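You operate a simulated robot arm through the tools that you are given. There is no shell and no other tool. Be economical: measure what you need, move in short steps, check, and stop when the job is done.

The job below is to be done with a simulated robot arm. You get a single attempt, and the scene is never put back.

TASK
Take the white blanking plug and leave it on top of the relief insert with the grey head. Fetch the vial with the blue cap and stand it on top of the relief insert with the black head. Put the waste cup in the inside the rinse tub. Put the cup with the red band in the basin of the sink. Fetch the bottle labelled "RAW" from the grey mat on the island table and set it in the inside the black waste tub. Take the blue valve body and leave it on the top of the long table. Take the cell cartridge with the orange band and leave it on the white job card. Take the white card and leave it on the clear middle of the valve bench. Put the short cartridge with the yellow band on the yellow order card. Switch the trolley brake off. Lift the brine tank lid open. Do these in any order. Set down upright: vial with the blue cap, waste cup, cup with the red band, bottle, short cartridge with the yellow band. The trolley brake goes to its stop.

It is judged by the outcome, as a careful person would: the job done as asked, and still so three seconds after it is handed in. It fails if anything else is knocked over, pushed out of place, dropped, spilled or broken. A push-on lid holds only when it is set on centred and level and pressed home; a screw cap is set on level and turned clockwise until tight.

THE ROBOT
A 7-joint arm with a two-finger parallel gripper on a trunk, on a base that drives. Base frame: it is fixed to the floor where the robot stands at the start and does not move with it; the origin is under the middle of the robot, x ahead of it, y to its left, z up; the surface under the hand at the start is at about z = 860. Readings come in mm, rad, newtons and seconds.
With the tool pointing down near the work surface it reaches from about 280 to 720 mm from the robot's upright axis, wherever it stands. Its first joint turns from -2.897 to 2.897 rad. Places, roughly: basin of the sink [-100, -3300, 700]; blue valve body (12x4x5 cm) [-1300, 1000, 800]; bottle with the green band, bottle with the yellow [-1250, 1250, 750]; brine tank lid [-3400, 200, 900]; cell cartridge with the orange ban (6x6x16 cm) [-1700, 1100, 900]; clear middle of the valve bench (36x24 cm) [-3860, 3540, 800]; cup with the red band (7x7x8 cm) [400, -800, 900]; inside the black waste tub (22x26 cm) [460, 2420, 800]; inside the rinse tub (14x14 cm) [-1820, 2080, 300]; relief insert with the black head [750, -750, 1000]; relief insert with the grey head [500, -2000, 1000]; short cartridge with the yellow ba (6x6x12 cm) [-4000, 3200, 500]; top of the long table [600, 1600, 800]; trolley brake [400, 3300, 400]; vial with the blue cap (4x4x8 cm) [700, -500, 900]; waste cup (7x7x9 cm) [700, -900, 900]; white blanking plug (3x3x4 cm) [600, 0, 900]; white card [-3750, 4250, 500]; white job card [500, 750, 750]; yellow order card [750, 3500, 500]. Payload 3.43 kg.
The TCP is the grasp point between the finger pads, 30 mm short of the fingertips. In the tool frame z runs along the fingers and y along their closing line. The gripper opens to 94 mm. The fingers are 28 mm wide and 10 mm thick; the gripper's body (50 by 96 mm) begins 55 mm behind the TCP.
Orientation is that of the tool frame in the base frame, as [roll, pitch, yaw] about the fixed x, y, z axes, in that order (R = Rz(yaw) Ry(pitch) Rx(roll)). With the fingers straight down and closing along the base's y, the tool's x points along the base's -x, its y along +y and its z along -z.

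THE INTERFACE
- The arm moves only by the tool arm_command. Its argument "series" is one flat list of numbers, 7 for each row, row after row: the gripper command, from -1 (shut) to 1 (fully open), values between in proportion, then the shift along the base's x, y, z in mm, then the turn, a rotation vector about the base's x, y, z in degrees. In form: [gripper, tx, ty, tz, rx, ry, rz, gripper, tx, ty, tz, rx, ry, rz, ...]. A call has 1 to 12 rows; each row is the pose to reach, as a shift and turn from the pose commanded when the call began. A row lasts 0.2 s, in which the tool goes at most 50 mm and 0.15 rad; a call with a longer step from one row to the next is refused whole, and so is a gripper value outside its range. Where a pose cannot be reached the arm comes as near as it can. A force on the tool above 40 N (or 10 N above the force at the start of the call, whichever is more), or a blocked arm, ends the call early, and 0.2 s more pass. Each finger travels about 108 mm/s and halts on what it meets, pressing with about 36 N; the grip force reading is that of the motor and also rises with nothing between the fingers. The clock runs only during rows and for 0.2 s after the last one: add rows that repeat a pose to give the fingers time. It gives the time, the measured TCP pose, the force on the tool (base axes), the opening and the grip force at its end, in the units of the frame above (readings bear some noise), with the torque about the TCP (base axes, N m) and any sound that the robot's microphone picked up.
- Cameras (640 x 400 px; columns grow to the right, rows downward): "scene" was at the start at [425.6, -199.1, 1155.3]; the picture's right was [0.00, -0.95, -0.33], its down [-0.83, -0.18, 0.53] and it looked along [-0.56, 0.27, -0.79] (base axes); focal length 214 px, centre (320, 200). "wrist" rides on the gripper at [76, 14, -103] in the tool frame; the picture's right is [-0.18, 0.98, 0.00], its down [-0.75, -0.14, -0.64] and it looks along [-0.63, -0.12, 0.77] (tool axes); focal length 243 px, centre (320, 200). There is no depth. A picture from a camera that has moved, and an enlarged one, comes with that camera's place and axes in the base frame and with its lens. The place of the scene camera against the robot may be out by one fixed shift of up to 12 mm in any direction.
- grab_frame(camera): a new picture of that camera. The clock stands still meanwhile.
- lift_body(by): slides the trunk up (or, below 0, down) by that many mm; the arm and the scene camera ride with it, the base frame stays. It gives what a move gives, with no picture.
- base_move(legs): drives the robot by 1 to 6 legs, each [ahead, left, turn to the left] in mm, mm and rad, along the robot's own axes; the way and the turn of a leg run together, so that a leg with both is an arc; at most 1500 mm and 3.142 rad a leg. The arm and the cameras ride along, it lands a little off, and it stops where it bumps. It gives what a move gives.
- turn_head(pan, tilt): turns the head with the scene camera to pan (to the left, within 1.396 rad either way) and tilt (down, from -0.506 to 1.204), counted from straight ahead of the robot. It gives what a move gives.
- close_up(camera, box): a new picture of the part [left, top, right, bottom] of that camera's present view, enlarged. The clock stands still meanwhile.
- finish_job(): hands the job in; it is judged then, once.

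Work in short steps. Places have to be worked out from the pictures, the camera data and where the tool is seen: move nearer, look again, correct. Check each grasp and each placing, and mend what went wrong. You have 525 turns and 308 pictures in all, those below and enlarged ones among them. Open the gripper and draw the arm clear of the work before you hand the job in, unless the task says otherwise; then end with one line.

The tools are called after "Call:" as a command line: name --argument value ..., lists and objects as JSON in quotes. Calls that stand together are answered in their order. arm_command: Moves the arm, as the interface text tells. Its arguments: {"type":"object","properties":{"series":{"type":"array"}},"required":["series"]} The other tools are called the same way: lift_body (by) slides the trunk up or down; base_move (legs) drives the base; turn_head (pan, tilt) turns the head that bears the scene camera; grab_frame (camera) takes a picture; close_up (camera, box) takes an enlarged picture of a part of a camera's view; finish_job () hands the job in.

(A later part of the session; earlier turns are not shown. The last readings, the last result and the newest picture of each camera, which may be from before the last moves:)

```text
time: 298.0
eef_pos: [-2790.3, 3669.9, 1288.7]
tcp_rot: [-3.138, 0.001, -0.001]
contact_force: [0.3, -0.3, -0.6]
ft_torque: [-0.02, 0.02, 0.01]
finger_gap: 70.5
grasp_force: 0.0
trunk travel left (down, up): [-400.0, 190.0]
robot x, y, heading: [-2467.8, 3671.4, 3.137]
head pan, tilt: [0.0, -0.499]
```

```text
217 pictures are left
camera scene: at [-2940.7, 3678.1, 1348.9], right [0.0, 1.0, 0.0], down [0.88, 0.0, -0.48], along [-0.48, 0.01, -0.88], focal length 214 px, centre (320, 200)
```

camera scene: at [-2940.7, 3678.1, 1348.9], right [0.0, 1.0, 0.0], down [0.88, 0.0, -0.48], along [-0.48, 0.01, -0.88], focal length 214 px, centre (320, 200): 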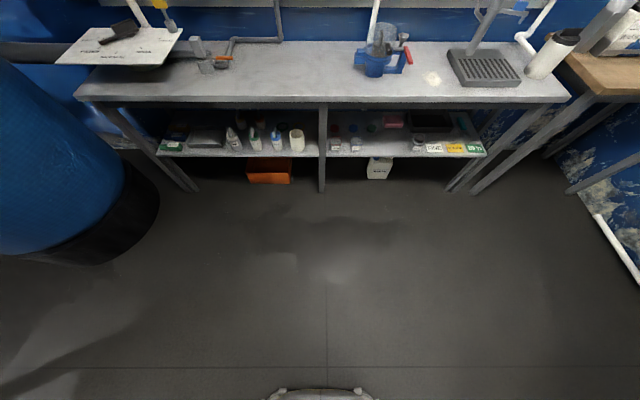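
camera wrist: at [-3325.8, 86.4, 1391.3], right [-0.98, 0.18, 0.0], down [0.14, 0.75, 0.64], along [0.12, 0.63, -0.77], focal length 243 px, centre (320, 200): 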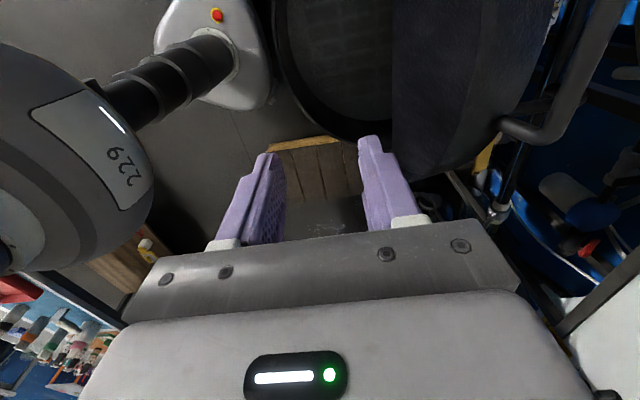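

The valve bench has a lower shelf (about z 500) with the cards at its front edge near y≈4275 and bottles/cartridges at left. I drive closer to the cards and lower the trunk to look.

Call:
base_move --legs '[[380, -560, 0]]'

Call:
lift_body --by -350

Call:
grab_frame --camera "scene"

```text
time: 301.7
eef_pos: [-3166.0, 4211.0, 1288.3]
tcp_rot: [-3.138, 0.001, 0.023]
contact_force: [-1.0, -0.2, 0.3]
ft_torque: [0.03, -0.02, 0.02]
finger_gap: 70.4
grasp_force: 0.1
trunk travel left (down, up): [-400.0, 190.0]
robot x, y, heading: [-2840.1, 4223.5, -3.121]
head pan, tilt: [0.0, -0.499]
```

```text
time: 305.1
eef_pos: [-3164.9, 4210.5, 939.6]
tcp_rot: [-3.136, 0.001, 0.021]
contact_force: [-0.5, 0.2, 0.2]
ft_torque: [0.04, 0.02, 0.03]
finger_gap: 70.6
grasp_force: 0.1
trunk travel left (down, up): [-50.0, 540.0]
robot x, y, heading: [-2843.5, 4225.5, -3.118]
head pan, tilt: [0.0, -0.499]
```

```text
216 pictures are left
camera scene: at [-3315.0, 4215.7, 999.0], right [-0.02, 1.0, 0.0], down [0.88, 0.02, -0.48], along [-0.48, -0.01, -0.88], focal length 214 px, centre (320, 200)
```

scene: 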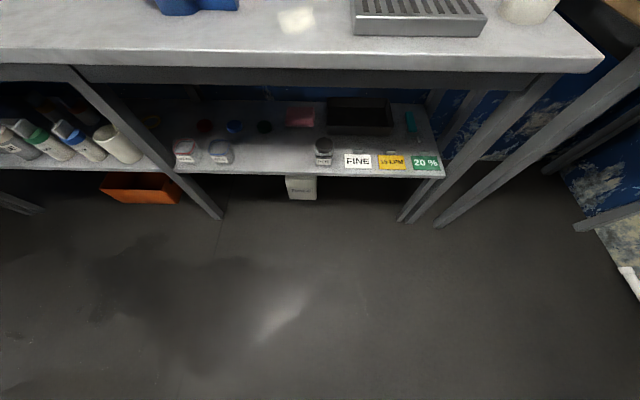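

Call:
close_up --camera "scene" --box '[160, 85, 460, 205]'

```text
2.13 times, centred on (310, 145) of scene
camera zoom: at [-3315.0, 4215.7, 999.0], right [-0.02, 1.0, 0.0], down [0.88, 0.02, -0.48], along [-0.48, -0.01, -0.88], focal length 458 px, centre (341, 317)
```

zoom: 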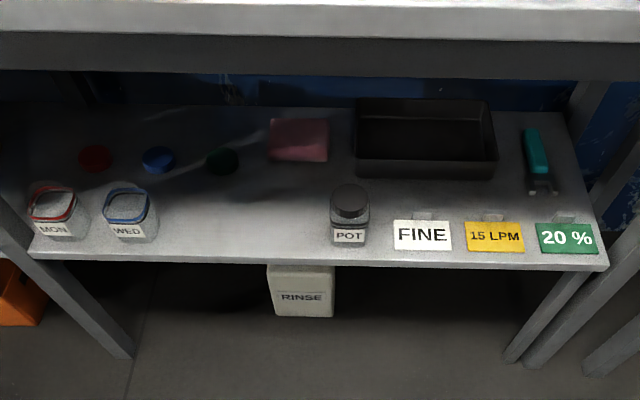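

The white "FINE" card triangulates to (-3776, 4333, 429) on the lower shelf (shelf front x≈-3719; table underside z≈763, front x≈-3658). I come closer and tilt the tool 45° forward to look and reach under.

Call:
base_move --legs '[[330, -110, -0.022]]'

Call:
arm_command --series '[0.5, 0, 0, -40, 0, 8, 0, 0.5, 0, 0, -80, 0, 16, 0, 0.5, 0, 0, -120, 0, 24, 0, 0.5, 0, 0, -160, 0, 32, 0, 0.5, 0, 0, -200, 0, 40, 0, 0.5, 0, 0, -240, 0, 45, 0]'

Call:
grab_frame --camera "wrist"

Call:
grab_frame --camera "scene"

```text
time: 307.4
eef_pos: [-3492.9, 4327.2, 938.6]
tcp_rot: [-3.135, 0.001, 0.002]
contact_force: [0.2, 0.4, -0.1]
ft_torque: [-0.03, 0.02, -0.02]
finger_gap: 70.4
grasp_force: 0.1
trunk travel left (down, up): [-50.0, 540.0]
robot x, y, heading: [-3172.2, 4334.1, 3.142]
head pan, tilt: [0.0, -0.499]
```

```text
time: 308.8
eef_pos: [-3508.6, 4324.3, 676.6]
tcp_rot: [-3.137, 0.786, 0.001]
contact_force: [0.1, 0.5, -0.3]
ft_torque: [0.01, 0.0, -0.01]
finger_gap: 70.4
grasp_force: 0.1
out of reach, approached as far as the arm can: row 2, 3, 4, 5, 6
trunk travel left (down, up): [-50.0, 540.0]
robot x, y, heading: [-3169.2, 4333.4, 3.143]
head pan, tilt: [0.0, -0.499]
```

```text
214 pictures are left
camera wrist: at [-3382.5, 4309.6, 694.3], right [-0.13, -0.98, 0.13], down [-0.08, 0.14, 0.99], along [-0.99, 0.12, -0.1], focal length 243 px, centre (320, 200)
```

wrist: 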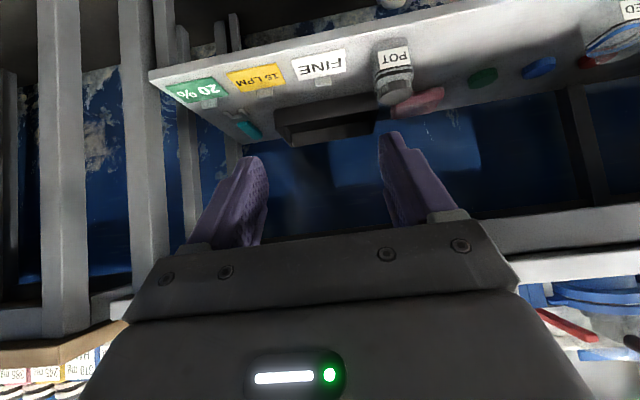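

```text
213 pictures are left
camera scene: at [-3571.2, 4331.9, 824.2], right [0.0, 1.0, 0.0], down [0.28, 0.0, -0.96], along [-0.96, 0.0, -0.28], focal length 214 px, centre (320, 200)
```

scene: 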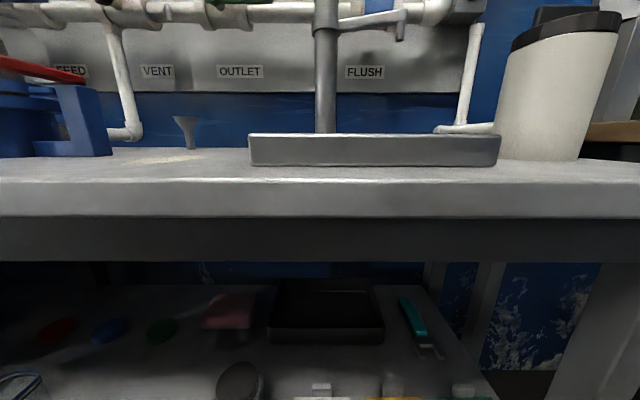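

Call:
close_up --camera "wrist" --box '[140, 30, 440, 160]'

```text
2.13 times, centred on (290, 95) of wrist
camera zoom: at [-3382.5, 4309.6, 694.3], right [-0.13, -0.98, 0.13], down [-0.08, 0.14, 0.99], along [-0.99, 0.12, -0.1], focal length 518 px, centre (384, 424)
```

zoom: 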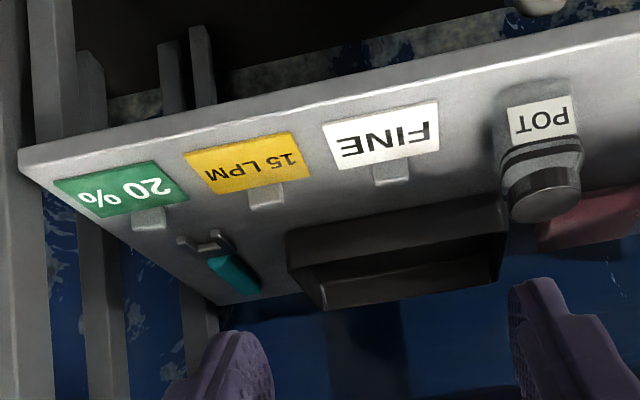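

The cards lie flat, each with an upright grey tab (about 25 mm wide, top z≈451) at the rear edge, here near (-3802, 4329). I lower the trunk fully, tilt the head toward the fingers, and move down and in stages under the table top.

Call:
lift_body --by -50

Call:
turn_head --pan 0.0 --tilt 0.3

Call:
arm_command --series '[0.0, -30, 2, -25, 0, 0, 0, 0.0, -60, 4, -50, 0, 0, 0, 0.0, -80, 5, -80, 0, 0, 0, 0.0, -90, 5, -110, 0, 0, 0]'

Call:
grab_frame --camera "scene"

```text
time: 309.7
eef_pos: [-3510.2, 4324.9, 626.2]
tcp_rot: [-3.136, 0.785, 0.002]
contact_force: [-0.5, 0.1, -0.6]
ft_torque: [0.0, -0.01, 0.02]
finger_gap: 70.5
grasp_force: 0.0
trunk travel left (down, up): [0.0, 590.0]
robot x, y, heading: [-3171.3, 4335.1, 3.145]
head pan, tilt: [0.0, -0.499]
```

```text
time: 310.8
eef_pos: [-3509.6, 4323.8, 626.1]
tcp_rot: [-3.136, 0.785, 0.003]
contact_force: [-0.7, -0.4, 0.0]
ft_torque: [-0.01, 0.02, 0.02]
finger_gap: 70.6
grasp_force: 0.1
trunk travel left (down, up): [0.0, 590.0]
robot x, y, heading: [-3171.5, 4336.7, 3.143]
head pan, tilt: [0.0, 0.3]
```

```text
time: 311.8
eef_pos: [-3599.3, 4329.5, 516.8]
tcp_rot: [-3.137, 0.786, 0.001]
contact_force: [0.4, 0.5, 0.0]
ft_torque: [-0.03, 0.01, 0.01]
finger_gap: 47.3
grasp_force: 0.0
trunk travel left (down, up): [0.0, 590.0]
robot x, y, heading: [-3170.7, 4332.5, 3.143]
head pan, tilt: [0.0, 0.3]
```

```text
211 pictures are left
camera scene: at [-3631.9, 4337.3, 597.8], right [0.0, 1.0, 0.0], down [0.88, 0.0, -0.47], along [-0.47, 0.0, -0.88], focal length 214 px, centre (320, 200)
```

scene: 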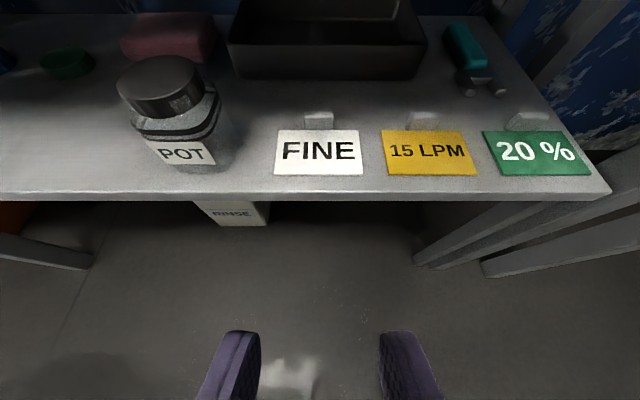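

Centred in y (the tab shows midway between the fingers). I move in to a pre-grasp pose 70 mm back along the tool axis.

Call:
arm_command --series '[0.0, -40, 0, 5, 0, 0, 0, 0.0, -80, 0, 5, 0, 0, 0, 0.0, -115, 0, 3, 0, 0, 0, 0.0, -141, 0, -4, 0, 0, 0, 0.0, -141, 0, -4, 0, 0, 0]'

Call:
grab_frame --camera "scene"

Call:
grab_frame --camera "wrist"

```text
time: 313.0
eef_pos: [-3741.9, 4328.5, 512.5]
tcp_rot: [-3.135, 0.786, 0.001]
contact_force: [0.7, -0.5, 0.3]
ft_torque: [-0.02, -0.02, 0.01]
finger_gap: 47.1
grasp_force: 0.0
trunk travel left (down, up): [0.0, 590.0]
robot x, y, heading: [-3170.5, 4333.6, 3.146]
head pan, tilt: [0.0, 0.3]
```

```text
210 pictures are left
camera scene: at [-3775.3, 4337.4, 594.1], right [0.0, 1.0, 0.0], down [0.88, 0.0, -0.47], along [-0.47, 0.0, -0.88], focal length 214 px, centre (320, 200)
```

scene: 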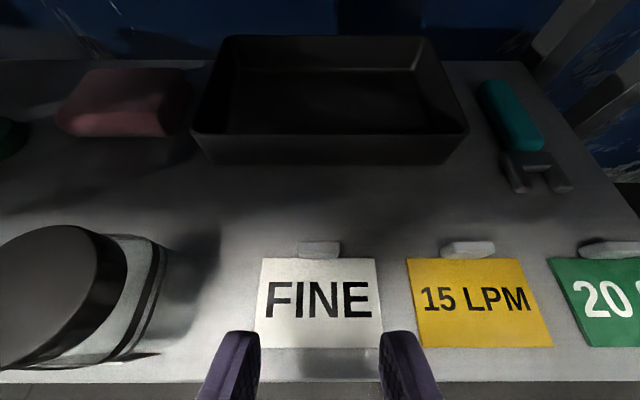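

```text
209 pictures are left
camera wrist: at [-3615.9, 4315.0, 530.9], right [-0.13, -0.98, 0.13], down [-0.08, 0.14, 0.99], along [-0.99, 0.12, -0.1], focal length 243 px, centre (320, 200)
```

wrist: 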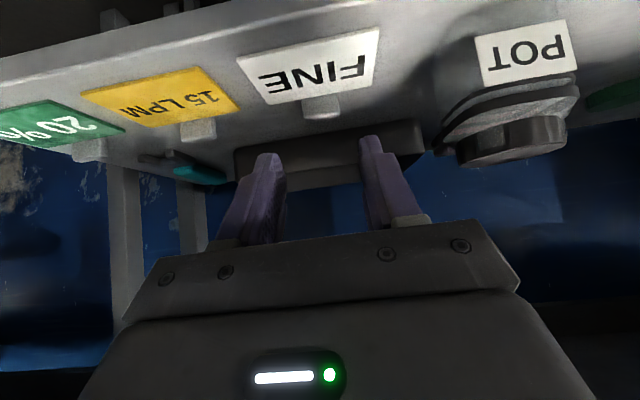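

The tab spans z 428–447 at (-3803, 4328). I advance along the tool axis until the fingertips straddle it.

Call:
arm_command --series '[0.0, -18, 0, -18, 0, 0, 0, 0.0, -36, 0, -36, 0, 0, 0, 0.0, -46, 0, -44, 0, 0, 0, 0.0, -50, 0, -49, 0, 0, 0, 0.0, -50, 0, -49, 0, 0, 0]'

Call:
grab_frame --camera "wrist"

Call:
grab_frame --camera "scene"

```text
time: 314.2
eef_pos: [-3790.3, 4329.9, 462.9]
tcp_rot: [-3.136, 0.784, 0.001]
contact_force: [0.9, -0.1, 0.2]
ft_torque: [0.0, 0.01, -0.01]
finger_gap: 47.1
grasp_force: 0.0
trunk travel left (down, up): [0.0, 590.0]
robot x, y, heading: [-3171.3, 4332.1, 3.142]
head pan, tilt: [0.0, 0.3]
```

```text
208 pictures are left
camera wrist: at [-3663.3, 4315.1, 481.3], right [-0.13, -0.98, 0.13], down [-0.08, 0.14, 0.99], along [-0.99, 0.12, -0.1], focal length 243 px, centre (320, 200)
```

wrist: 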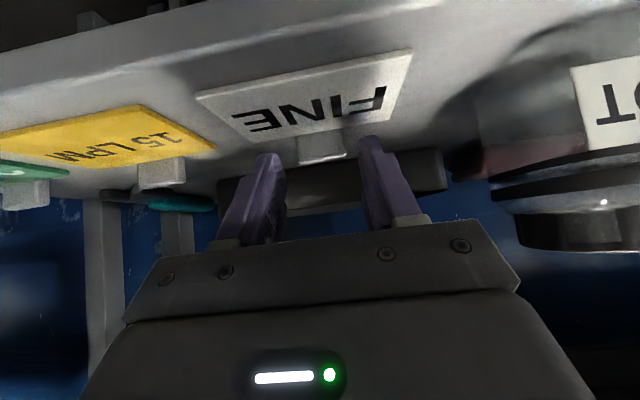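

```text
207 pictures are left
camera scene: at [-3822.6, 4337.5, 544.5], right [0.0, 1.0, 0.0], down [0.88, 0.0, -0.47], along [-0.47, 0.0, -0.88], focal length 214 px, centre (320, 200)
```

scene: 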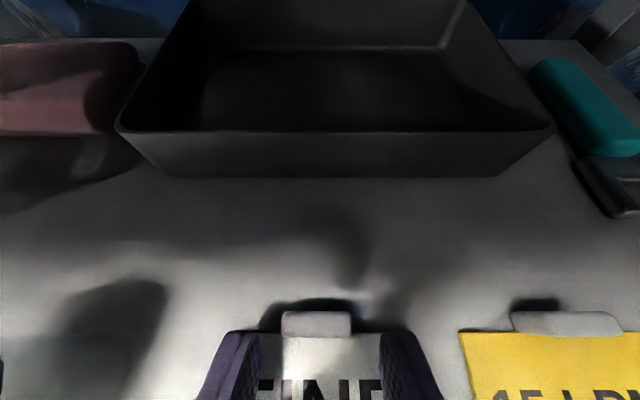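

The tab's just ahead of the fingertips; I advance 9 mm more and close.

Call:
arm_command --series '[0.0, -9, 0, -1, 0, 0, 0, -1, -9, 0, -1, 0, 0, 0, -1, -9, 0, -1, 0, 0, 0, -1, -9, 0, -1, 0, 0, 0]'

Call:
grab_frame --camera "scene"

```text
time: 315.2
eef_pos: [-3798.2, 4329.2, 463.2]
tcp_rot: [-3.138, 0.786, 0.001]
contact_force: [0.2, 0.3, -0.2]
ft_torque: [0.03, -0.01, 0.01]
finger_gap: 30.3
grasp_force: 36.0
trunk travel left (down, up): [0.0, 590.0]
robot x, y, heading: [-3171.5, 4336.0, 3.145]
head pan, tilt: [0.0, 0.3]
```

```text
206 pictures are left
camera scene: at [-3831.1, 4338.0, 544.0], right [0.0, 1.0, 0.0], down [0.88, 0.0, -0.47], along [-0.47, 0.0, -0.88], focal length 214 px, centre (320, 200)
```

scene: 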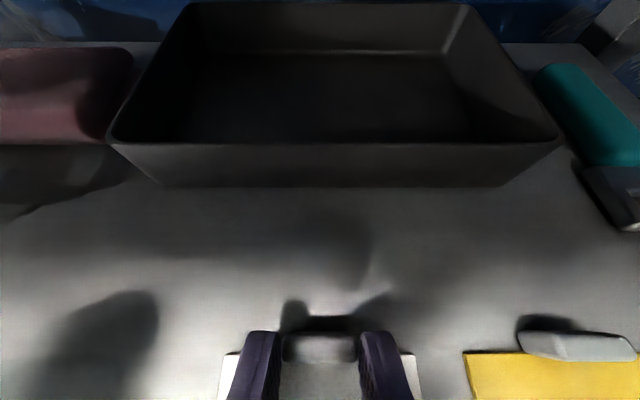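

Gripped (30 mm). I lift 30 mm, check, and withdraw straight back out from under the table.

Call:
arm_command --series '[-1, 0, 0, 10, 0, 0, 0, -1, 0, 0, 25, 0, 0, 0, -1, 0, 0, 35, 0, 0, 0, -1, 30, 0, 40, 0, 0, 0, -1, 65, 0, 45, 0, 0, 0, -1, 105, 0, 50, 0, 0, 0, -1, 150, 0, 50, 0, 0, 0, -1, 195, 0, 55, 0, 0, 0]'

Call:
grab_frame --camera "scene"

```text
time: 317.0
eef_pos: [-3603.8, 4330.0, 518.2]
tcp_rot: [-3.137, 0.786, 0.002]
contact_force: [-0.1, -0.6, -1.3]
ft_torque: [0.01, 0.01, 0.0]
finger_gap: 30.2
grasp_force: 35.7
trunk travel left (down, up): [0.0, 590.0]
robot x, y, heading: [-3169.9, 4327.5, 3.143]
head pan, tilt: [0.0, 0.3]
```

```text
205 pictures are left
camera scene: at [-3637.4, 4337.8, 599.7], right [0.0, 1.0, 0.0], down [0.88, 0.0, -0.47], along [-0.47, 0.0, -0.88], focal length 214 px, centre (320, 200)
```

scene: 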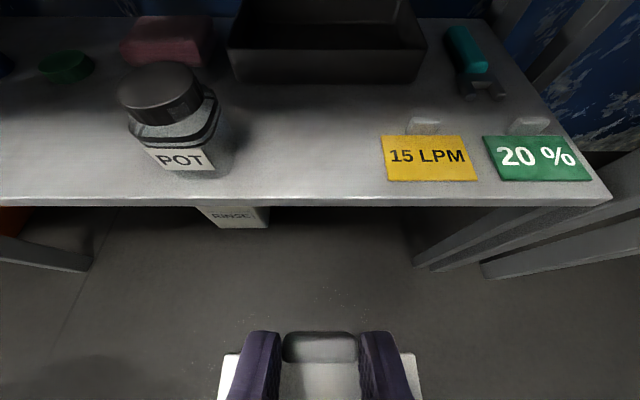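

The card is held level. I back the robot off, raise the trunk, and strafe left to the clear middle of the bench.

Call:
base_move --legs '[[-300, 0, 0]]'

Call:
lift_body --by 400

Call:
lift_body --by 120

Call:
base_move --legs '[[0, 790, 0]]'

Call:
turn_head --pan 0.0 --tilt 0.0

Call:
grab_frame --camera "scene"

```text
time: 319.0
eef_pos: [-3310.2, 4328.2, 519.0]
tcp_rot: [-3.137, 0.785, 0.005]
contact_force: [0.4, -1.0, -0.5]
ft_torque: [-0.03, -0.02, -0.02]
finger_gap: 30.6
grasp_force: 35.8
trunk travel left (down, up): [0.0, 590.0]
robot x, y, heading: [-2875.1, 4333.7, -3.137]
head pan, tilt: [0.0, 0.3]
```

```text
time: 322.9
eef_pos: [-3311.0, 4328.7, 918.4]
tcp_rot: [-3.138, 0.784, 0.004]
contact_force: [0.1, 0.1, 0.1]
ft_torque: [-0.01, 0.01, 0.01]
finger_gap: 30.7
grasp_force: 36.0
trunk travel left (down, up): [-400.0, 190.0]
robot x, y, heading: [-2874.8, 4337.1, -3.137]
head pan, tilt: [0.0, 0.3]
```

```text
time: 324.4
eef_pos: [-3309.4, 4328.5, 1038.1]
tcp_rot: [-3.135, 0.786, 0.003]
contact_force: [-0.4, -0.1, -1.1]
ft_torque: [0.01, 0.01, 0.01]
finger_gap: 30.5
grasp_force: 35.8
trunk travel left (down, up): [-520.0, 70.0]
robot x, y, heading: [-2870.9, 4333.9, -3.141]
head pan, tilt: [0.0, 0.3]
```

```text
time: 328.5
eef_pos: [-3302.6, 3555.3, 1038.1]
tcp_rot: [-3.135, 0.785, 0.017]
contact_force: [0.5, -0.3, -0.4]
ft_torque: [0.04, -0.01, -0.05]
finger_gap: 30.5
grasp_force: 36.2
trunk travel left (down, up): [-520.0, 70.0]
robot x, y, heading: [-2870.1, 3562.2, -3.123]
head pan, tilt: [0.0, 0.3]
```

```text
time: 329.3
eef_pos: [-3303.4, 3555.1, 1037.8]
tcp_rot: [-3.136, 0.786, 0.019]
contact_force: [0.0, 0.3, -0.1]
ft_torque: [-0.01, 0.01, 0.0]
finger_gap: 30.2
grasp_force: 35.6
trunk travel left (down, up): [-520.0, 70.0]
robot x, y, heading: [-2869.6, 3566.5, -3.127]
head pan, tilt: [0.0, 0.0]
```

```text
204 pictures are left
camera scene: at [-3352.8, 3562.0, 1141.4], right [-0.01, 1.0, 0.0], down [0.71, 0.01, -0.71], along [-0.71, -0.01, -0.71], focal length 214 px, centre (320, 200)
```

scene: 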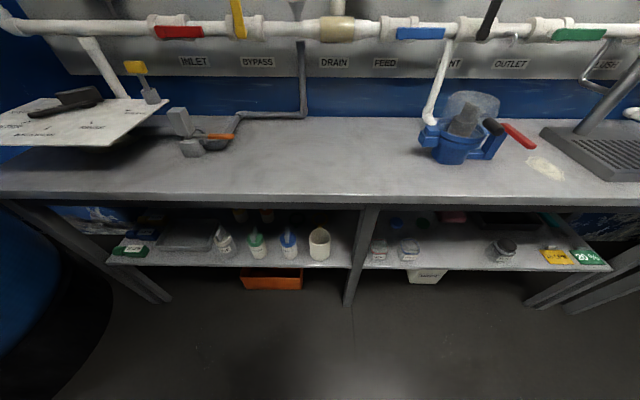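

The clear middle sits between the drain pipe and the blue pump. I drive ahead 360 mm with the card high over the bench.

Call:
base_move --legs '[[370, 15, -0.015]]'

Call:
arm_command --series '[-1, -40, 0, -10, 0, 0, 0, -1, -85, 0, -25, 0, 0, 0, -1, -130, 0, -45, 0, 0, 0, -1, -165, 0, -70, 0, 0, 0]'

Call:
grab_frame --camera "wrist"

Call:
grab_frame --camera "scene"

```text
time: 331.7
eef_pos: [-3675.8, 3538.3, 1037.8]
tcp_rot: [-3.137, 0.782, 0.009]
contact_force: [-1.0, 0.1, -0.7]
ft_torque: [0.01, -0.01, 0.03]
finger_gap: 30.5
grasp_force: 35.9
trunk travel left (down, up): [-520.0, 70.0]
robot x, y, heading: [-3240.3, 3546.5, -3.133]
head pan, tilt: [0.0, 0.0]
```

```text
time: 332.7
eef_pos: [-3839.8, 3540.9, 964.6]
tcp_rot: [-3.136, 0.784, 0.01]
contact_force: [0.0, 0.2, -0.5]
ft_torque: [0.02, -0.01, -0.03]
finger_gap: 30.3
grasp_force: 36.1
trunk travel left (down, up): [-520.0, 70.0]
robot x, y, heading: [-3236.7, 3548.8, -3.131]
head pan, tilt: [0.0, 0.0]
```

```text
203 pictures are left
camera wrist: at [-3713.2, 3526.0, 982.9], right [-0.12, -0.98, 0.13], down [-0.08, 0.14, 0.99], along [-0.99, 0.11, -0.1], focal length 243 px, centre (320, 200)
```

wrist: 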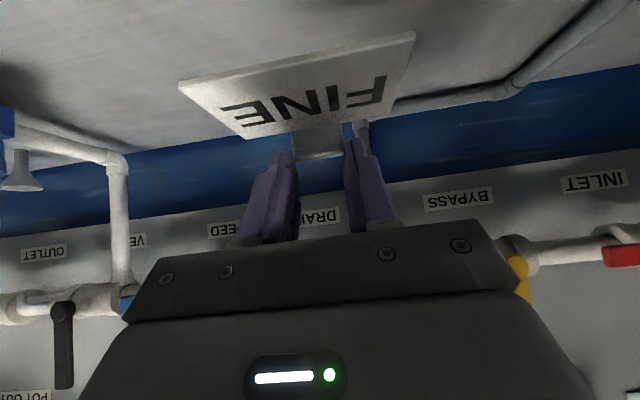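

```text
202 pictures are left
camera scene: at [-3890.0, 3546.9, 1067.9], right [-0.01, 1.0, 0.0], down [0.71, 0.01, -0.71], along [-0.71, 0.0, -0.71], focal length 214 px, centre (320, 200)
```

scene: 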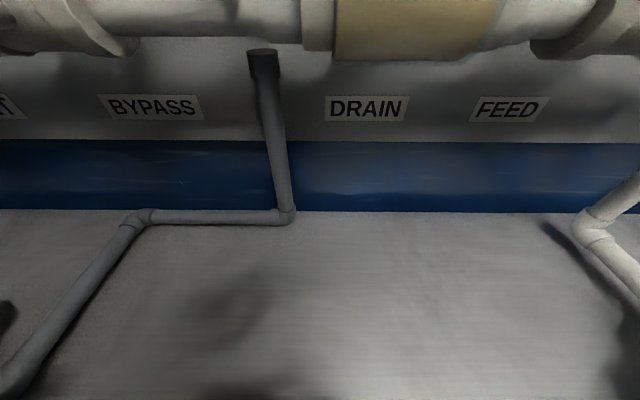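

The way is free below. I shift 28 mm deeper and lower the card to the bench, slowing for contact.

Call:
arm_command --series '[-1, -14, 0, -25, 0, 0, 0, -1, -28, 0, -55, 0, 0, 0, -1, -28, 0, -80, 0, 0, 0, -1, -28, 0, -92, 0, 0, 0, -1, -28, 0, -97, 0, 0, 0, -1, -28, 0, -101, 0, 0, 0, -1, -28, 0, -104, 0, 0, 0, -1, -28, 0, -107, 0, 0, 0]'

Call:
grab_frame --camera "wrist"

```text
time: 334.5
eef_pos: [-3867.3, 3538.6, 860.2]
tcp_rot: [-3.136, 0.786, 0.009]
contact_force: [0.3, 0.2, -0.1]
ft_torque: [0.01, -0.01, 0.06]
finger_gap: 30.5
grasp_force: 36.1
trunk travel left (down, up): [-520.0, 70.0]
robot x, y, heading: [-3241.9, 3543.1, -3.133]
head pan, tilt: [0.0, 0.0]
```

```text
201 pictures are left
camera wrist: at [-3740.0, 3525.5, 878.7], right [-0.12, -0.98, 0.13], down [-0.08, 0.14, 0.99], along [-0.99, 0.11, -0.1], focal length 243 px, centre (320, 200)
```

wrist: 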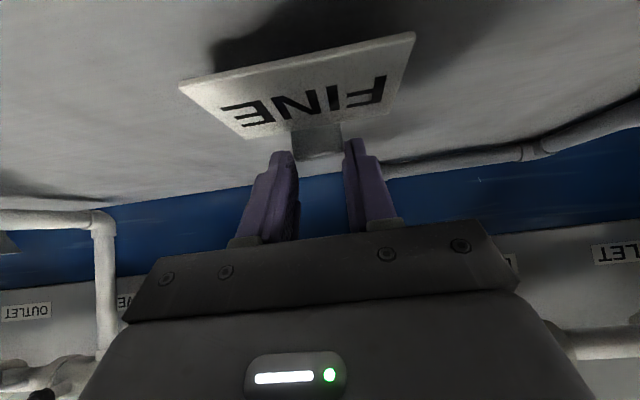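

Call:
arm_command --series '[-1, 0, 0, -4, 0, 0, 0, -1, 0, 0, -8, 0, 0, 0, -1, 0, 0, -12, 0, 0, 0, -1, 0, 0, -16, 0, 0, 0, -1, 0, 0, -20, 0, 0, 0, -1, 0, 0, -23, 0, 0, 0, -1, 0, 0, -26, 0, 0, 0]'

Call:
grab_frame --camera "wrist"

```text
time: 336.1
eef_pos: [-3866.2, 3537.7, 856.8]
tcp_rot: [-3.135, 0.786, 0.01]
contact_force: [-0.3, -0.6, 0.4]
ft_torque: [0.0, -0.03, 0.01]
finger_gap: 30.4
grasp_force: 35.6
out of reach, approached as far as the arm can: row 2, 3, 4, 5, 6, 7
trunk travel left (down, up): [-520.0, 70.0]
robot x, y, heading: [-3239.2, 3546.1, -3.134]
head pan, tilt: [0.0, 0.0]
```

```text
200 pictures are left
camera wrist: at [-3739.9, 3525.1, 875.2], right [-0.12, -0.98, 0.13], down [-0.08, 0.14, 0.99], along [-0.99, 0.11, -0.1], focal length 243 px, centre (320, 200)
```

wrist: 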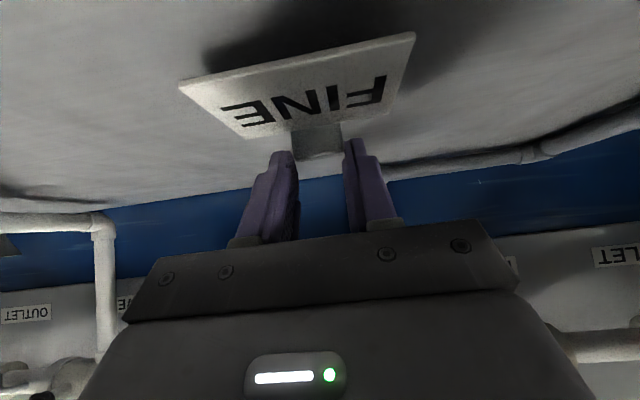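

Reach limit from the high trunk. I raise the arm 60 mm, lower the trunk by 120 mm, and descend again.

Call:
arm_command --series '[-1, 0, 0, 30, 0, 0, 0, -1, 0, 0, 65, 0, 0, 0, -1, 0, 0, 100, 0, 0, 0]'

Call:
lift_body --by -90

Call:
arm_command --series '[-1, 0, 0, -4, 0, 0, 0, -1, 0, 0, -8, 0, 0, 0, -1, 0, 0, -12, 0, 0, 0, -1, 0, 0, -16, 0, 0, 0, -1, 0, 0, -20, 0, 0, 0, -1, 0, 0, -24, 0, 0, 0, -1, 0, 0, -27, 0, 0, 0, -1, 0, 0, -30, 0, 0, 0]'

Call:
grab_frame --camera "wrist"

```text
time: 336.9
eef_pos: [-3864.6, 3542.0, 954.3]
tcp_rot: [-3.135, 0.784, 0.011]
contact_force: [0.7, -1.0, -0.6]
ft_torque: [0.03, 0.01, -0.03]
finger_gap: 30.2
grasp_force: 36.0
trunk travel left (down, up): [-520.0, 70.0]
robot x, y, heading: [-3240.2, 3545.7, -3.131]
head pan, tilt: [0.0, 0.0]
```

```text
time: 338.1
eef_pos: [-3865.4, 3541.9, 864.4]
tcp_rot: [-3.136, 0.785, 0.011]
contact_force: [0.0, 0.3, -0.2]
ft_torque: [-0.01, 0.03, -0.03]
finger_gap: 30.6
grasp_force: 35.7
trunk travel left (down, up): [-430.0, 160.0]
robot x, y, heading: [-3238.5, 3546.4, -3.13]
head pan, tilt: [0.0, 0.0]
```

```text
time: 339.9
eef_pos: [-3866.4, 3541.1, 836.8]
tcp_rot: [-3.136, 0.796, 0.01]
contact_force: [-4.5, 4.8, 30.7]
ft_torque: [0.08, 0.75, -0.1]
finger_gap: 30.7
grasp_force: 36.0
trunk travel left (down, up): [-430.0, 160.0]
robot x, y, heading: [-3242.5, 3544.3, -3.137]
head pan, tilt: [0.0, 0.0]
```

```text
199 pictures are left
camera wrist: at [-3740.0, 3528.4, 854.8], right [-0.12, -0.98, 0.13], down [-0.07, 0.14, 0.99], along [-0.99, 0.11, -0.09], focal length 243 px, centre (320, 200)
```

wrist: 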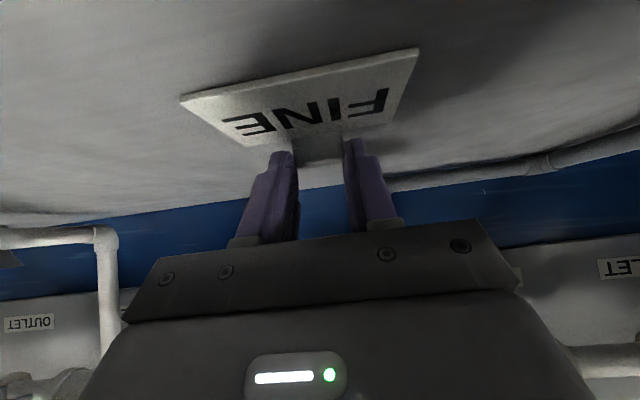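

Contact with the bench (z≈802). I ease off, release and withdraw up and back.

Call:
arm_command --series '[-1, 0, 0, 3, 0, 0, 0, -0.1, 0, 0, 3, 0, 0, 0, 0.1, 0, 0, 3, 0, 0, 0, 0.1, 0, 0, 3, 0, 0, 0, 0.1, 10, 0, 13, 0, 0, 0, 0.1, 30, 0, 40, 0, 0, 0, 0.1, 55, 0, 75, 0, 0, 0, 0.1, 85, 0, 110, 0, 0, 0]'

Call:
grab_frame --camera "wrist"

```text
time: 341.7
eef_pos: [-3780.9, 3540.2, 945.4]
tcp_rot: [-3.136, 0.784, 0.011]
contact_force: [-0.1, -0.3, 0.4]
ft_torque: [0.01, 0.02, 0.02]
finger_gap: 52.1
grasp_force: 0.0
trunk travel left (down, up): [-430.0, 160.0]
robot x, y, heading: [-3237.4, 3549.0, -3.132]
head pan, tilt: [0.0, 0.0]
```

```text
198 pictures are left
camera wrist: at [-3653.7, 3527.6, 964.3], right [-0.12, -0.98, 0.13], down [-0.08, 0.14, 0.99], along [-0.99, 0.11, -0.1], focal length 243 px, centre (320, 200)
```

wrist: 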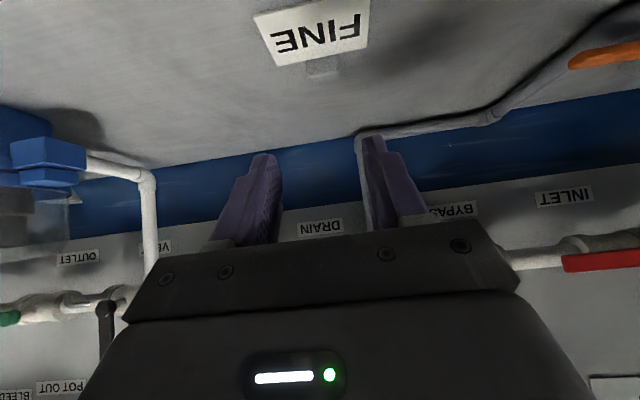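

The card lies flat in the clear middle. Next the short yellow-band cartridge on the lower shelf near (-4000, 3200): I back off, shift left, and lower the trunk to look under the table.

Call:
arm_command --series '[0.1, 40, 0, 20, 0, 0, 0, 0.1, 85, 0, 40, 0, 0, 0, 0.1, 130, 0, 50, 0, 0, 0]'

Call:
base_move --legs '[[-280, 0, -0.01], [0, 300, 0]]'

Call:
lift_body --by -400

Call:
turn_head --pan 0.0 --tilt -0.5

Call:
grab_frame --camera "scene"

```text
time: 342.5
eef_pos: [-3651.6, 3541.8, 994.7]
tcp_rot: [-3.137, 0.785, 0.008]
contact_force: [0.4, 0.1, 1.4]
ft_torque: [0.01, 0.0, 0.01]
finger_gap: 51.7
grasp_force: 0.0
trunk travel left (down, up): [-430.0, 160.0]
robot x, y, heading: [-3240.2, 3542.3, -3.138]
head pan, tilt: [0.0, 0.0]
```

```text
time: 346.1
eef_pos: [-3380.9, 3256.3, 993.2]
tcp_rot: [-3.135, 0.785, -0.009]
contact_force: [0.1, -0.7, 0.4]
ft_torque: [0.02, 0.0, -0.02]
finger_gap: 51.8
grasp_force: 0.1
trunk travel left (down, up): [-430.0, 160.0]
robot x, y, heading: [-2969.3, 3252.7, 3.131]
head pan, tilt: [0.0, 0.0]
```

```text
time: 349.9
eef_pos: [-3380.3, 3256.3, 594.7]
tcp_rot: [-3.136, 0.786, -0.006]
contact_force: [-0.4, 0.7, -0.5]
ft_torque: [-0.01, -0.02, 0.0]
finger_gap: 51.6
grasp_force: 0.0
trunk travel left (down, up): [-30.0, 560.0]
robot x, y, heading: [-2965.8, 3251.9, 3.131]
head pan, tilt: [0.0, 0.0]
```

```text
time: 350.8
eef_pos: [-3380.4, 3256.9, 593.2]
tcp_rot: [-3.135, 0.786, -0.01]
contact_force: [-0.5, 0.3, 1.0]
ft_torque: [0.0, 0.0, -0.01]
finger_gap: 51.7
grasp_force: 0.1
trunk travel left (down, up): [-30.0, 560.0]
robot x, y, heading: [-2964.7, 3256.2, 3.131]
head pan, tilt: [0.0, -0.499]
```

```text
197 pictures are left
camera scene: at [-3442.4, 3265.1, 741.7], right [0.01, 1.0, 0.0], down [0.28, 0.0, -0.96], along [-0.96, 0.01, -0.28], focal length 214 px, centre (320, 200)
```

scene: 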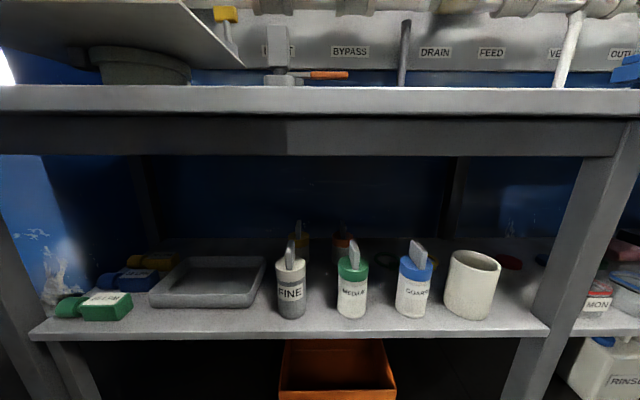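

Call:
close_up --camera "scene" --box '[220, 170, 480, 340]'

```text
2.35 times, centred on (350, 255) of scene
camera zoom: at [-3442.4, 3265.1, 741.7], right [0.01, 1.0, 0.0], down [0.28, 0.0, -0.96], along [-0.96, 0.01, -0.28], focal length 505 px, centre (249, 71)
```

zoom: 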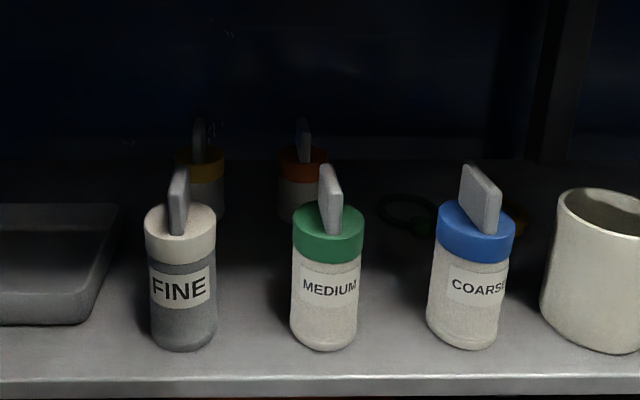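

The yellow cartridge works out at about (-3915, 3224), top of its fin z≈548, standing behind FINE (-3758, 3218). A straight approach would hit FINE, so I'll come in diagonally from the front-left over the low tray. First I reposition the base.

Call:
base_move --legs '[[100, 385, 0], [0, 0, -0.384]]'

Call:
lift_body --by -30

Call:
grab_frame --camera "scene"

```text
time: 354.5
eef_pos: [-3451.2, 3020.5, 594.1]
tcp_rot: [-3.138, 0.787, -0.393]
contact_force: [0.5, -0.1, -0.2]
ft_torque: [0.0, 0.05, 0.0]
finger_gap: 52.1
grasp_force: 0.0
trunk travel left (down, up): [-30.0, 560.0]
robot x, y, heading: [-3068.0, 2864.2, 2.753]
head pan, tilt: [0.0, -0.499]
```

```text
time: 355.3
eef_pos: [-3453.4, 3020.1, 563.3]
tcp_rot: [-3.135, 0.784, -0.392]
contact_force: [0.6, -0.5, -0.7]
ft_torque: [-0.01, 0.02, -0.05]
finger_gap: 51.5
grasp_force: 0.1
trunk travel left (down, up): [0.0, 590.0]
robot x, y, heading: [-3070.9, 2865.2, 2.748]
head pan, tilt: [0.0, -0.499]
```

```text
195 pictures are left
camera scene: at [-3509.2, 3052.4, 711.8], right [0.39, 0.92, 0.0], down [0.26, -0.11, -0.96], along [-0.88, 0.37, -0.28], focal length 214 px, centre (320, 200)
```

scene: 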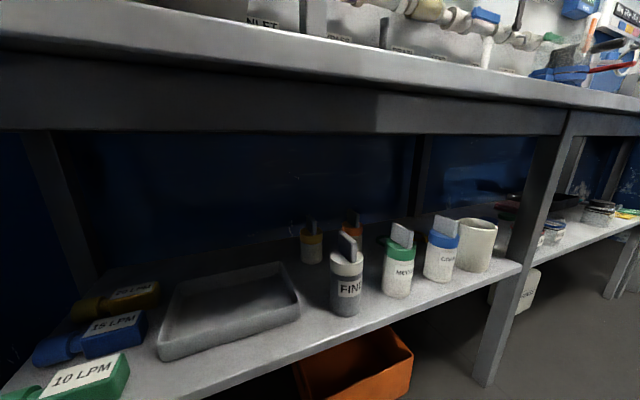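

Call:
close_up --camera "scene" --box '[150, 200, 430, 370]'

```text
2.29 times, centred on (290, 285) of scene
camera zoom: at [-3509.2, 3052.4, 711.8], right [0.39, 0.92, 0.0], down [0.26, -0.11, -0.96], along [-0.88, 0.37, -0.28], focal length 490 px, centre (389, 6)
```

zoom: 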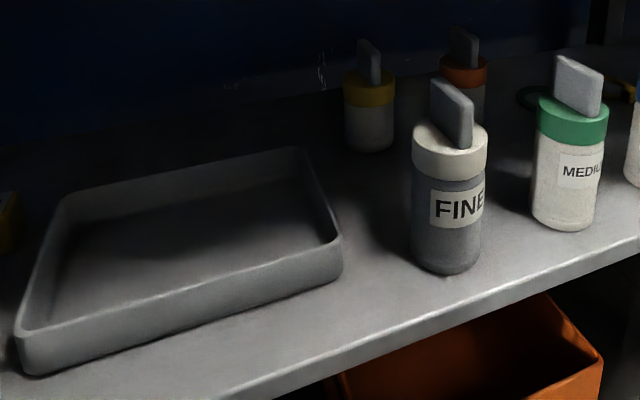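

With two views (and the camera's ~8 mm side shift corrected) the yellow cartridge is at about (-3953, 3208), cap top z≈493; FINE is at (-3785, 3210), tray rim low (~455). I pre-pose the hand: yaw -45°, z=520, head tilted in.

Call:
turn_head --pan 0.0 --tilt 0.3

Call:
arm_command --series '[0.3, -12, -25, -10, 0, 0, -6, 0.4, -25, -50, -20, 0, 0, -12, 0.5, -38, -77, -32, 0, 0, -18, 0.6, -50, -102, -43, 0, 0, -22.5, 0.6, -50, -102, -43, 0, 0, -22.5]'

Call:
base_move --legs '[[200, 0, 0]]'

Call:
grab_frame --camera "scene"

```text
time: 356.4
eef_pos: [-3452.9, 3020.4, 563.8]
tcp_rot: [-3.137, 0.783, -0.393]
contact_force: [0.1, -0.6, 0.1]
ft_torque: [0.03, -0.02, -0.03]
finger_gap: 51.7
grasp_force: 0.1
trunk travel left (down, up): [0.0, 590.0]
robot x, y, heading: [-3070.7, 2863.4, 2.747]
head pan, tilt: [0.0, 0.3]
```

```text
time: 357.6
eef_pos: [-3503.1, 2919.3, 521.7]
tcp_rot: [-3.135, 0.784, -0.786]
contact_force: [-0.7, -0.4, -0.7]
ft_torque: [0.01, -0.02, 0.01]
finger_gap: 75.1
grasp_force: 0.2
trunk travel left (down, up): [0.0, 590.0]
robot x, y, heading: [-3069.7, 2865.8, 2.746]
head pan, tilt: [0.0, 0.3]
```

```text
time: 359.2
eef_pos: [-3692.6, 2998.9, 522.0]
tcp_rot: [-3.136, 0.784, -0.784]
contact_force: [0.7, 1.0, 0.5]
ft_torque: [-0.01, 0.01, 0.03]
finger_gap: 75.0
grasp_force: 0.0
trunk travel left (down, up): [0.0, 590.0]
robot x, y, heading: [-3263.3, 2946.8, 2.754]
head pan, tilt: [0.0, 0.3]
```

```text
193 pictures are left
camera scene: at [-3716.3, 3029.4, 603.4], right [0.71, 0.71, 0.0], down [0.63, -0.63, -0.47], along [-0.33, 0.33, -0.88], focal length 214 px, centre (320, 200)
```

scene: 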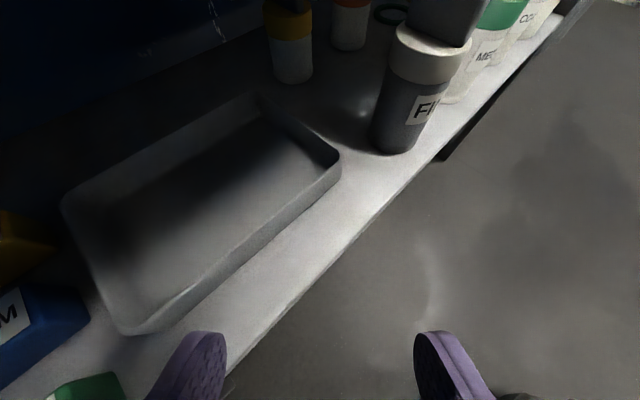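

The picture agrees: yellow at (-3954, 3210), FINE at (-3781, 3212). I drive the last 90 mm.

Call:
base_move --legs '[[90, 0, -0.006]]'

Call:
turn_head --pan 0.0 --tilt 0.0

Call:
grab_frame --camera "scene"

```text
time: 360.2
eef_pos: [-3730.2, 3016.4, 522.1]
tcp_rot: [-3.126, 0.77, -0.764]
contact_force: [0.2, 1.0, -0.3]
ft_torque: [-0.01, -0.01, 0.0]
finger_gap: 75.2
grasp_force: 0.1
trunk travel left (down, up): [0.0, 590.0]
robot x, y, heading: [-3310.1, 2965.1, 2.746]
head pan, tilt: [0.0, 0.3]
stopped in leg 1: the robot was blocked; the commanded pose is now the measured one
```

```text
time: 361.0
eef_pos: [-3730.8, 3016.7, 522.3]
tcp_rot: [-3.123, 0.771, -0.766]
contact_force: [0.4, 0.8, -0.2]
ft_torque: [0.01, 0.02, 0.02]
finger_gap: 75.3
grasp_force: 0.1
trunk travel left (down, up): [0.0, 590.0]
robot x, y, heading: [-3314.8, 2966.4, 2.75]
head pan, tilt: [0.0, 0.0]
```

```text
192 pictures are left
camera scene: at [-3768.3, 3059.6, 624.0], right [0.7, 0.71, 0.01], down [0.52, -0.5, -0.7], along [-0.49, 0.49, -0.72], focal length 214 px, centre (320, 200)
```

scene: 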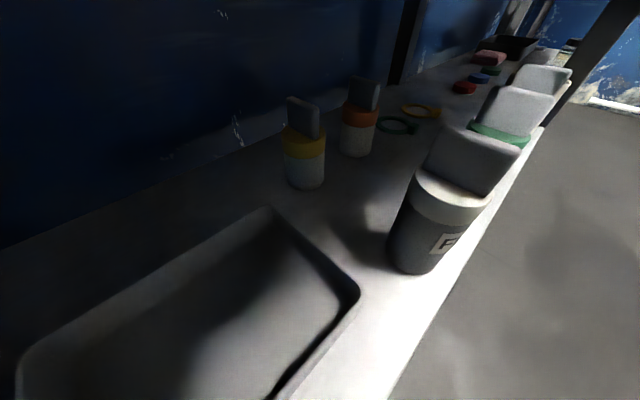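

Blocked: with the arm folded, a link meets the table edge. I back straight out, and will instead extend the arm outside first (flatter forearm) and drive the base in along the hand's direction.

Call:
base_move --legs '[[-250, 0, 0], [-140, 80, 0]]'

Call:
grab_frame --camera "scene"

```text
time: 363.9
eef_pos: [-3408.6, 2793.2, 517.6]
tcp_rot: [-3.117, 0.765, -0.76]
contact_force: [-0.6, -0.1, 0.4]
ft_torque: [-0.03, 0.04, -0.01]
finger_gap: 75.3
grasp_force: 0.1
trunk travel left (down, up): [0.0, 590.0]
robot x, y, heading: [-2986.3, 2742.7, 2.747]
head pan, tilt: [0.0, 0.0]
```

```text
191 pictures are left
camera scene: at [-3447.7, 2836.8, 620.4], right [0.7, 0.71, 0.02], down [0.52, -0.5, -0.69], along [-0.48, 0.5, -0.72], focal length 214 px, centre (320, 200)
```

scene: 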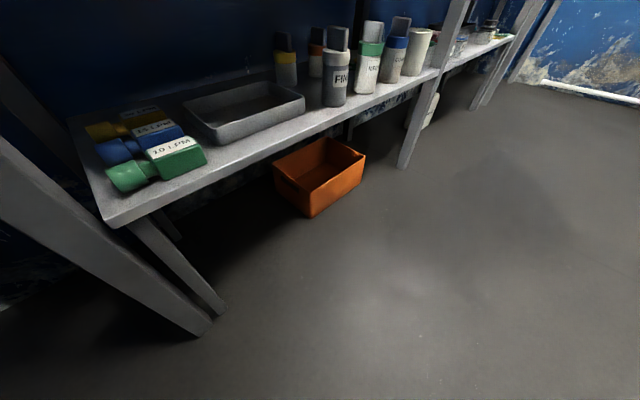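

From both views the apron under the table top is set back (x≈-3735) with its bottom at z≈720, so it was the head that touched it. I lower the hand to z≈485, where the head clears it, and re-enter the same way.

Call:
arm_command --series '[0.6, 0, 0, -12, 0.8, 0.8, -1.4, 0.6, 0, 0, -24, 0.8, 0.8, -1.4, 0.6, 0, 0, -33, 0.8, 0.8, -1.4, 0.6, 0, 0, -33, 0.8, 0.8, -1.4]'

Call:
turn_head --pan 0.0 --tilt 0.2

```text
time: 364.9
eef_pos: [-3408.4, 2793.4, 486.4]
tcp_rot: [-3.117, 0.784, -0.786]
contact_force: [0.0, 0.3, -0.2]
ft_torque: [0.01, -0.02, -0.02]
finger_gap: 75.3
grasp_force: 0.1
trunk travel left (down, up): [0.0, 590.0]
robot x, y, heading: [-2986.1, 2740.8, 2.748]
head pan, tilt: [0.0, 0.0]
```

```text
time: 365.6
eef_pos: [-3407.6, 2793.2, 486.4]
tcp_rot: [-3.118, 0.784, -0.785]
contact_force: [-0.3, -0.3, 0.2]
ft_torque: [-0.02, -0.01, -0.03]
finger_gap: 75.1
grasp_force: 0.1
trunk travel left (down, up): [0.0, 590.0]
robot x, y, heading: [-2987.1, 2745.1, 2.75]
head pan, tilt: [0.0, 0.201]
```

Call:
base_move --legs '[[140, -80, 0], [200, 0, 0]]'

Call:
base_move --legs '[[100, 0, 0]]'

Call:
grab_frame --camera "scene"

```text
time: 368.2
eef_pos: [-3694.7, 3004.7, 485.9]
tcp_rot: [-3.118, 0.786, -0.791]
contact_force: [-0.3, -0.5, 0.5]
ft_torque: [0.01, -0.06, -0.01]
finger_gap: 75.1
grasp_force: 0.0
trunk travel left (down, up): [0.0, 590.0]
robot x, y, heading: [-3274.9, 2950.0, 2.739]
head pan, tilt: [0.0, 0.201]
```

```text
time: 369.1
eef_pos: [-3711.9, 3012.5, 486.3]
tcp_rot: [-3.106, 0.773, -0.773]
contact_force: [-0.7, -0.5, -0.5]
ft_torque: [0.0, 0.03, -0.01]
finger_gap: 75.1
grasp_force: 0.0
trunk travel left (down, up): [0.0, 590.0]
robot x, y, heading: [-3305.5, 2961.2, 2.737]
head pan, tilt: [0.0, 0.201]
stopped in leg 1: the robot was blocked; the commanded pose is now the measured one
```

```text
190 pictures are left
camera scene: at [-3742.3, 3048.3, 574.0], right [0.72, 0.7, 0.02], down [0.6, -0.59, -0.54], along [-0.36, 0.4, -0.84], focal length 214 px, centre (320, 200)
```

scene: 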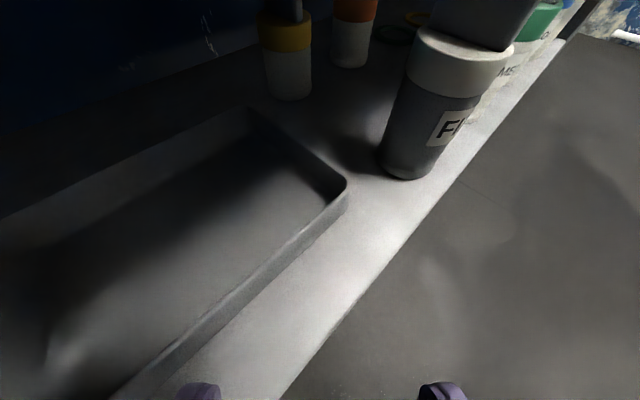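

It stops at the same robot position, so it's the folded forearm meeting the table edge. I back out again and test a longer, flatter arm pose outside.

Call:
base_move --legs '[[-330, 0, 0]]'

Call:
arm_command --series '[0.6, -35, 15, 5, 1.8, 1.8, 0, 0.6, -70, 30, 8, 3.6, 3.6, 0, 0.6, -105, 45, 10, 5.4, 5.4, 0, 0.6, -140, 60, 10, 7, 7, 0, 0.6, -175, 75, 10, 7, 7, 0, 0.6, -210, 90, 10, 7, 7, 0]'

```text
time: 371.3
eef_pos: [-3421.5, 2889.1, 481.3]
tcp_rot: [-3.098, 0.768, -0.766]
contact_force: [-0.1, 0.8, -0.4]
ft_torque: [0.02, -0.03, -0.01]
finger_gap: 75.1
grasp_force: 0.1
trunk travel left (down, up): [0.0, 590.0]
robot x, y, heading: [-3012.5, 2841.5, 2.747]
head pan, tilt: [0.0, 0.201]
```

```text
time: 372.7
eef_pos: [-3630.6, 2981.8, 491.4]
tcp_rot: [-3.096, 0.94, -0.764]
contact_force: [-0.5, -0.5, 0.5]
ft_torque: [-0.02, -0.01, 0.01]
finger_gap: 75.3
grasp_force: 0.1
trunk travel left (down, up): [0.0, 590.0]
robot x, y, heading: [-3012.0, 2842.9, 2.744]
head pan, tilt: [0.0, 0.201]
```

Call:
arm_command --series '[0.6, -25, 10, 0, 0, 0, 0, 0.6, -50, 20, 0, 0, 0, 0, 0.6, -75, 30, 0, 0, 0, 0, 0.6, -75, 30, 0, 0, 0, 0]'

Call:
grab_frame --camera "scene"

```text
time: 373.7
eef_pos: [-3704.7, 3007.6, 492.2]
tcp_rot: [-3.096, 0.936, -0.762]
contact_force: [0.4, -0.5, -0.8]
ft_torque: [0.04, 0.01, -0.02]
finger_gap: 75.2
grasp_force: 0.0
trunk travel left (down, up): [0.0, 590.0]
robot x, y, heading: [-3011.3, 2843.1, 2.744]
head pan, tilt: [0.0, 0.201]
```

```text
189 pictures are left
camera scene: at [-3723.4, 3031.3, 585.1], right [0.72, 0.69, 0.03], down [0.53, -0.52, -0.67], along [-0.45, 0.5, -0.74], focal length 214 px, centre (320, 200)
```

scene: 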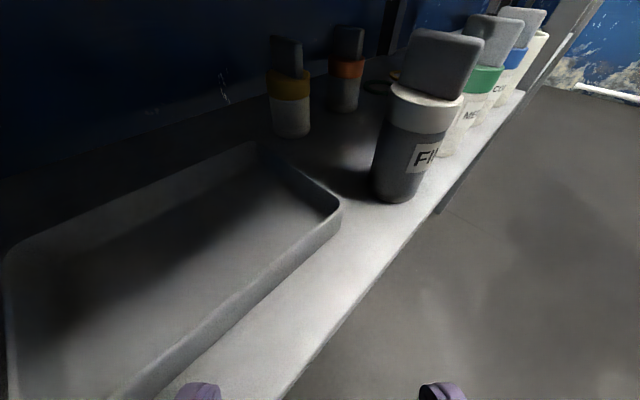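

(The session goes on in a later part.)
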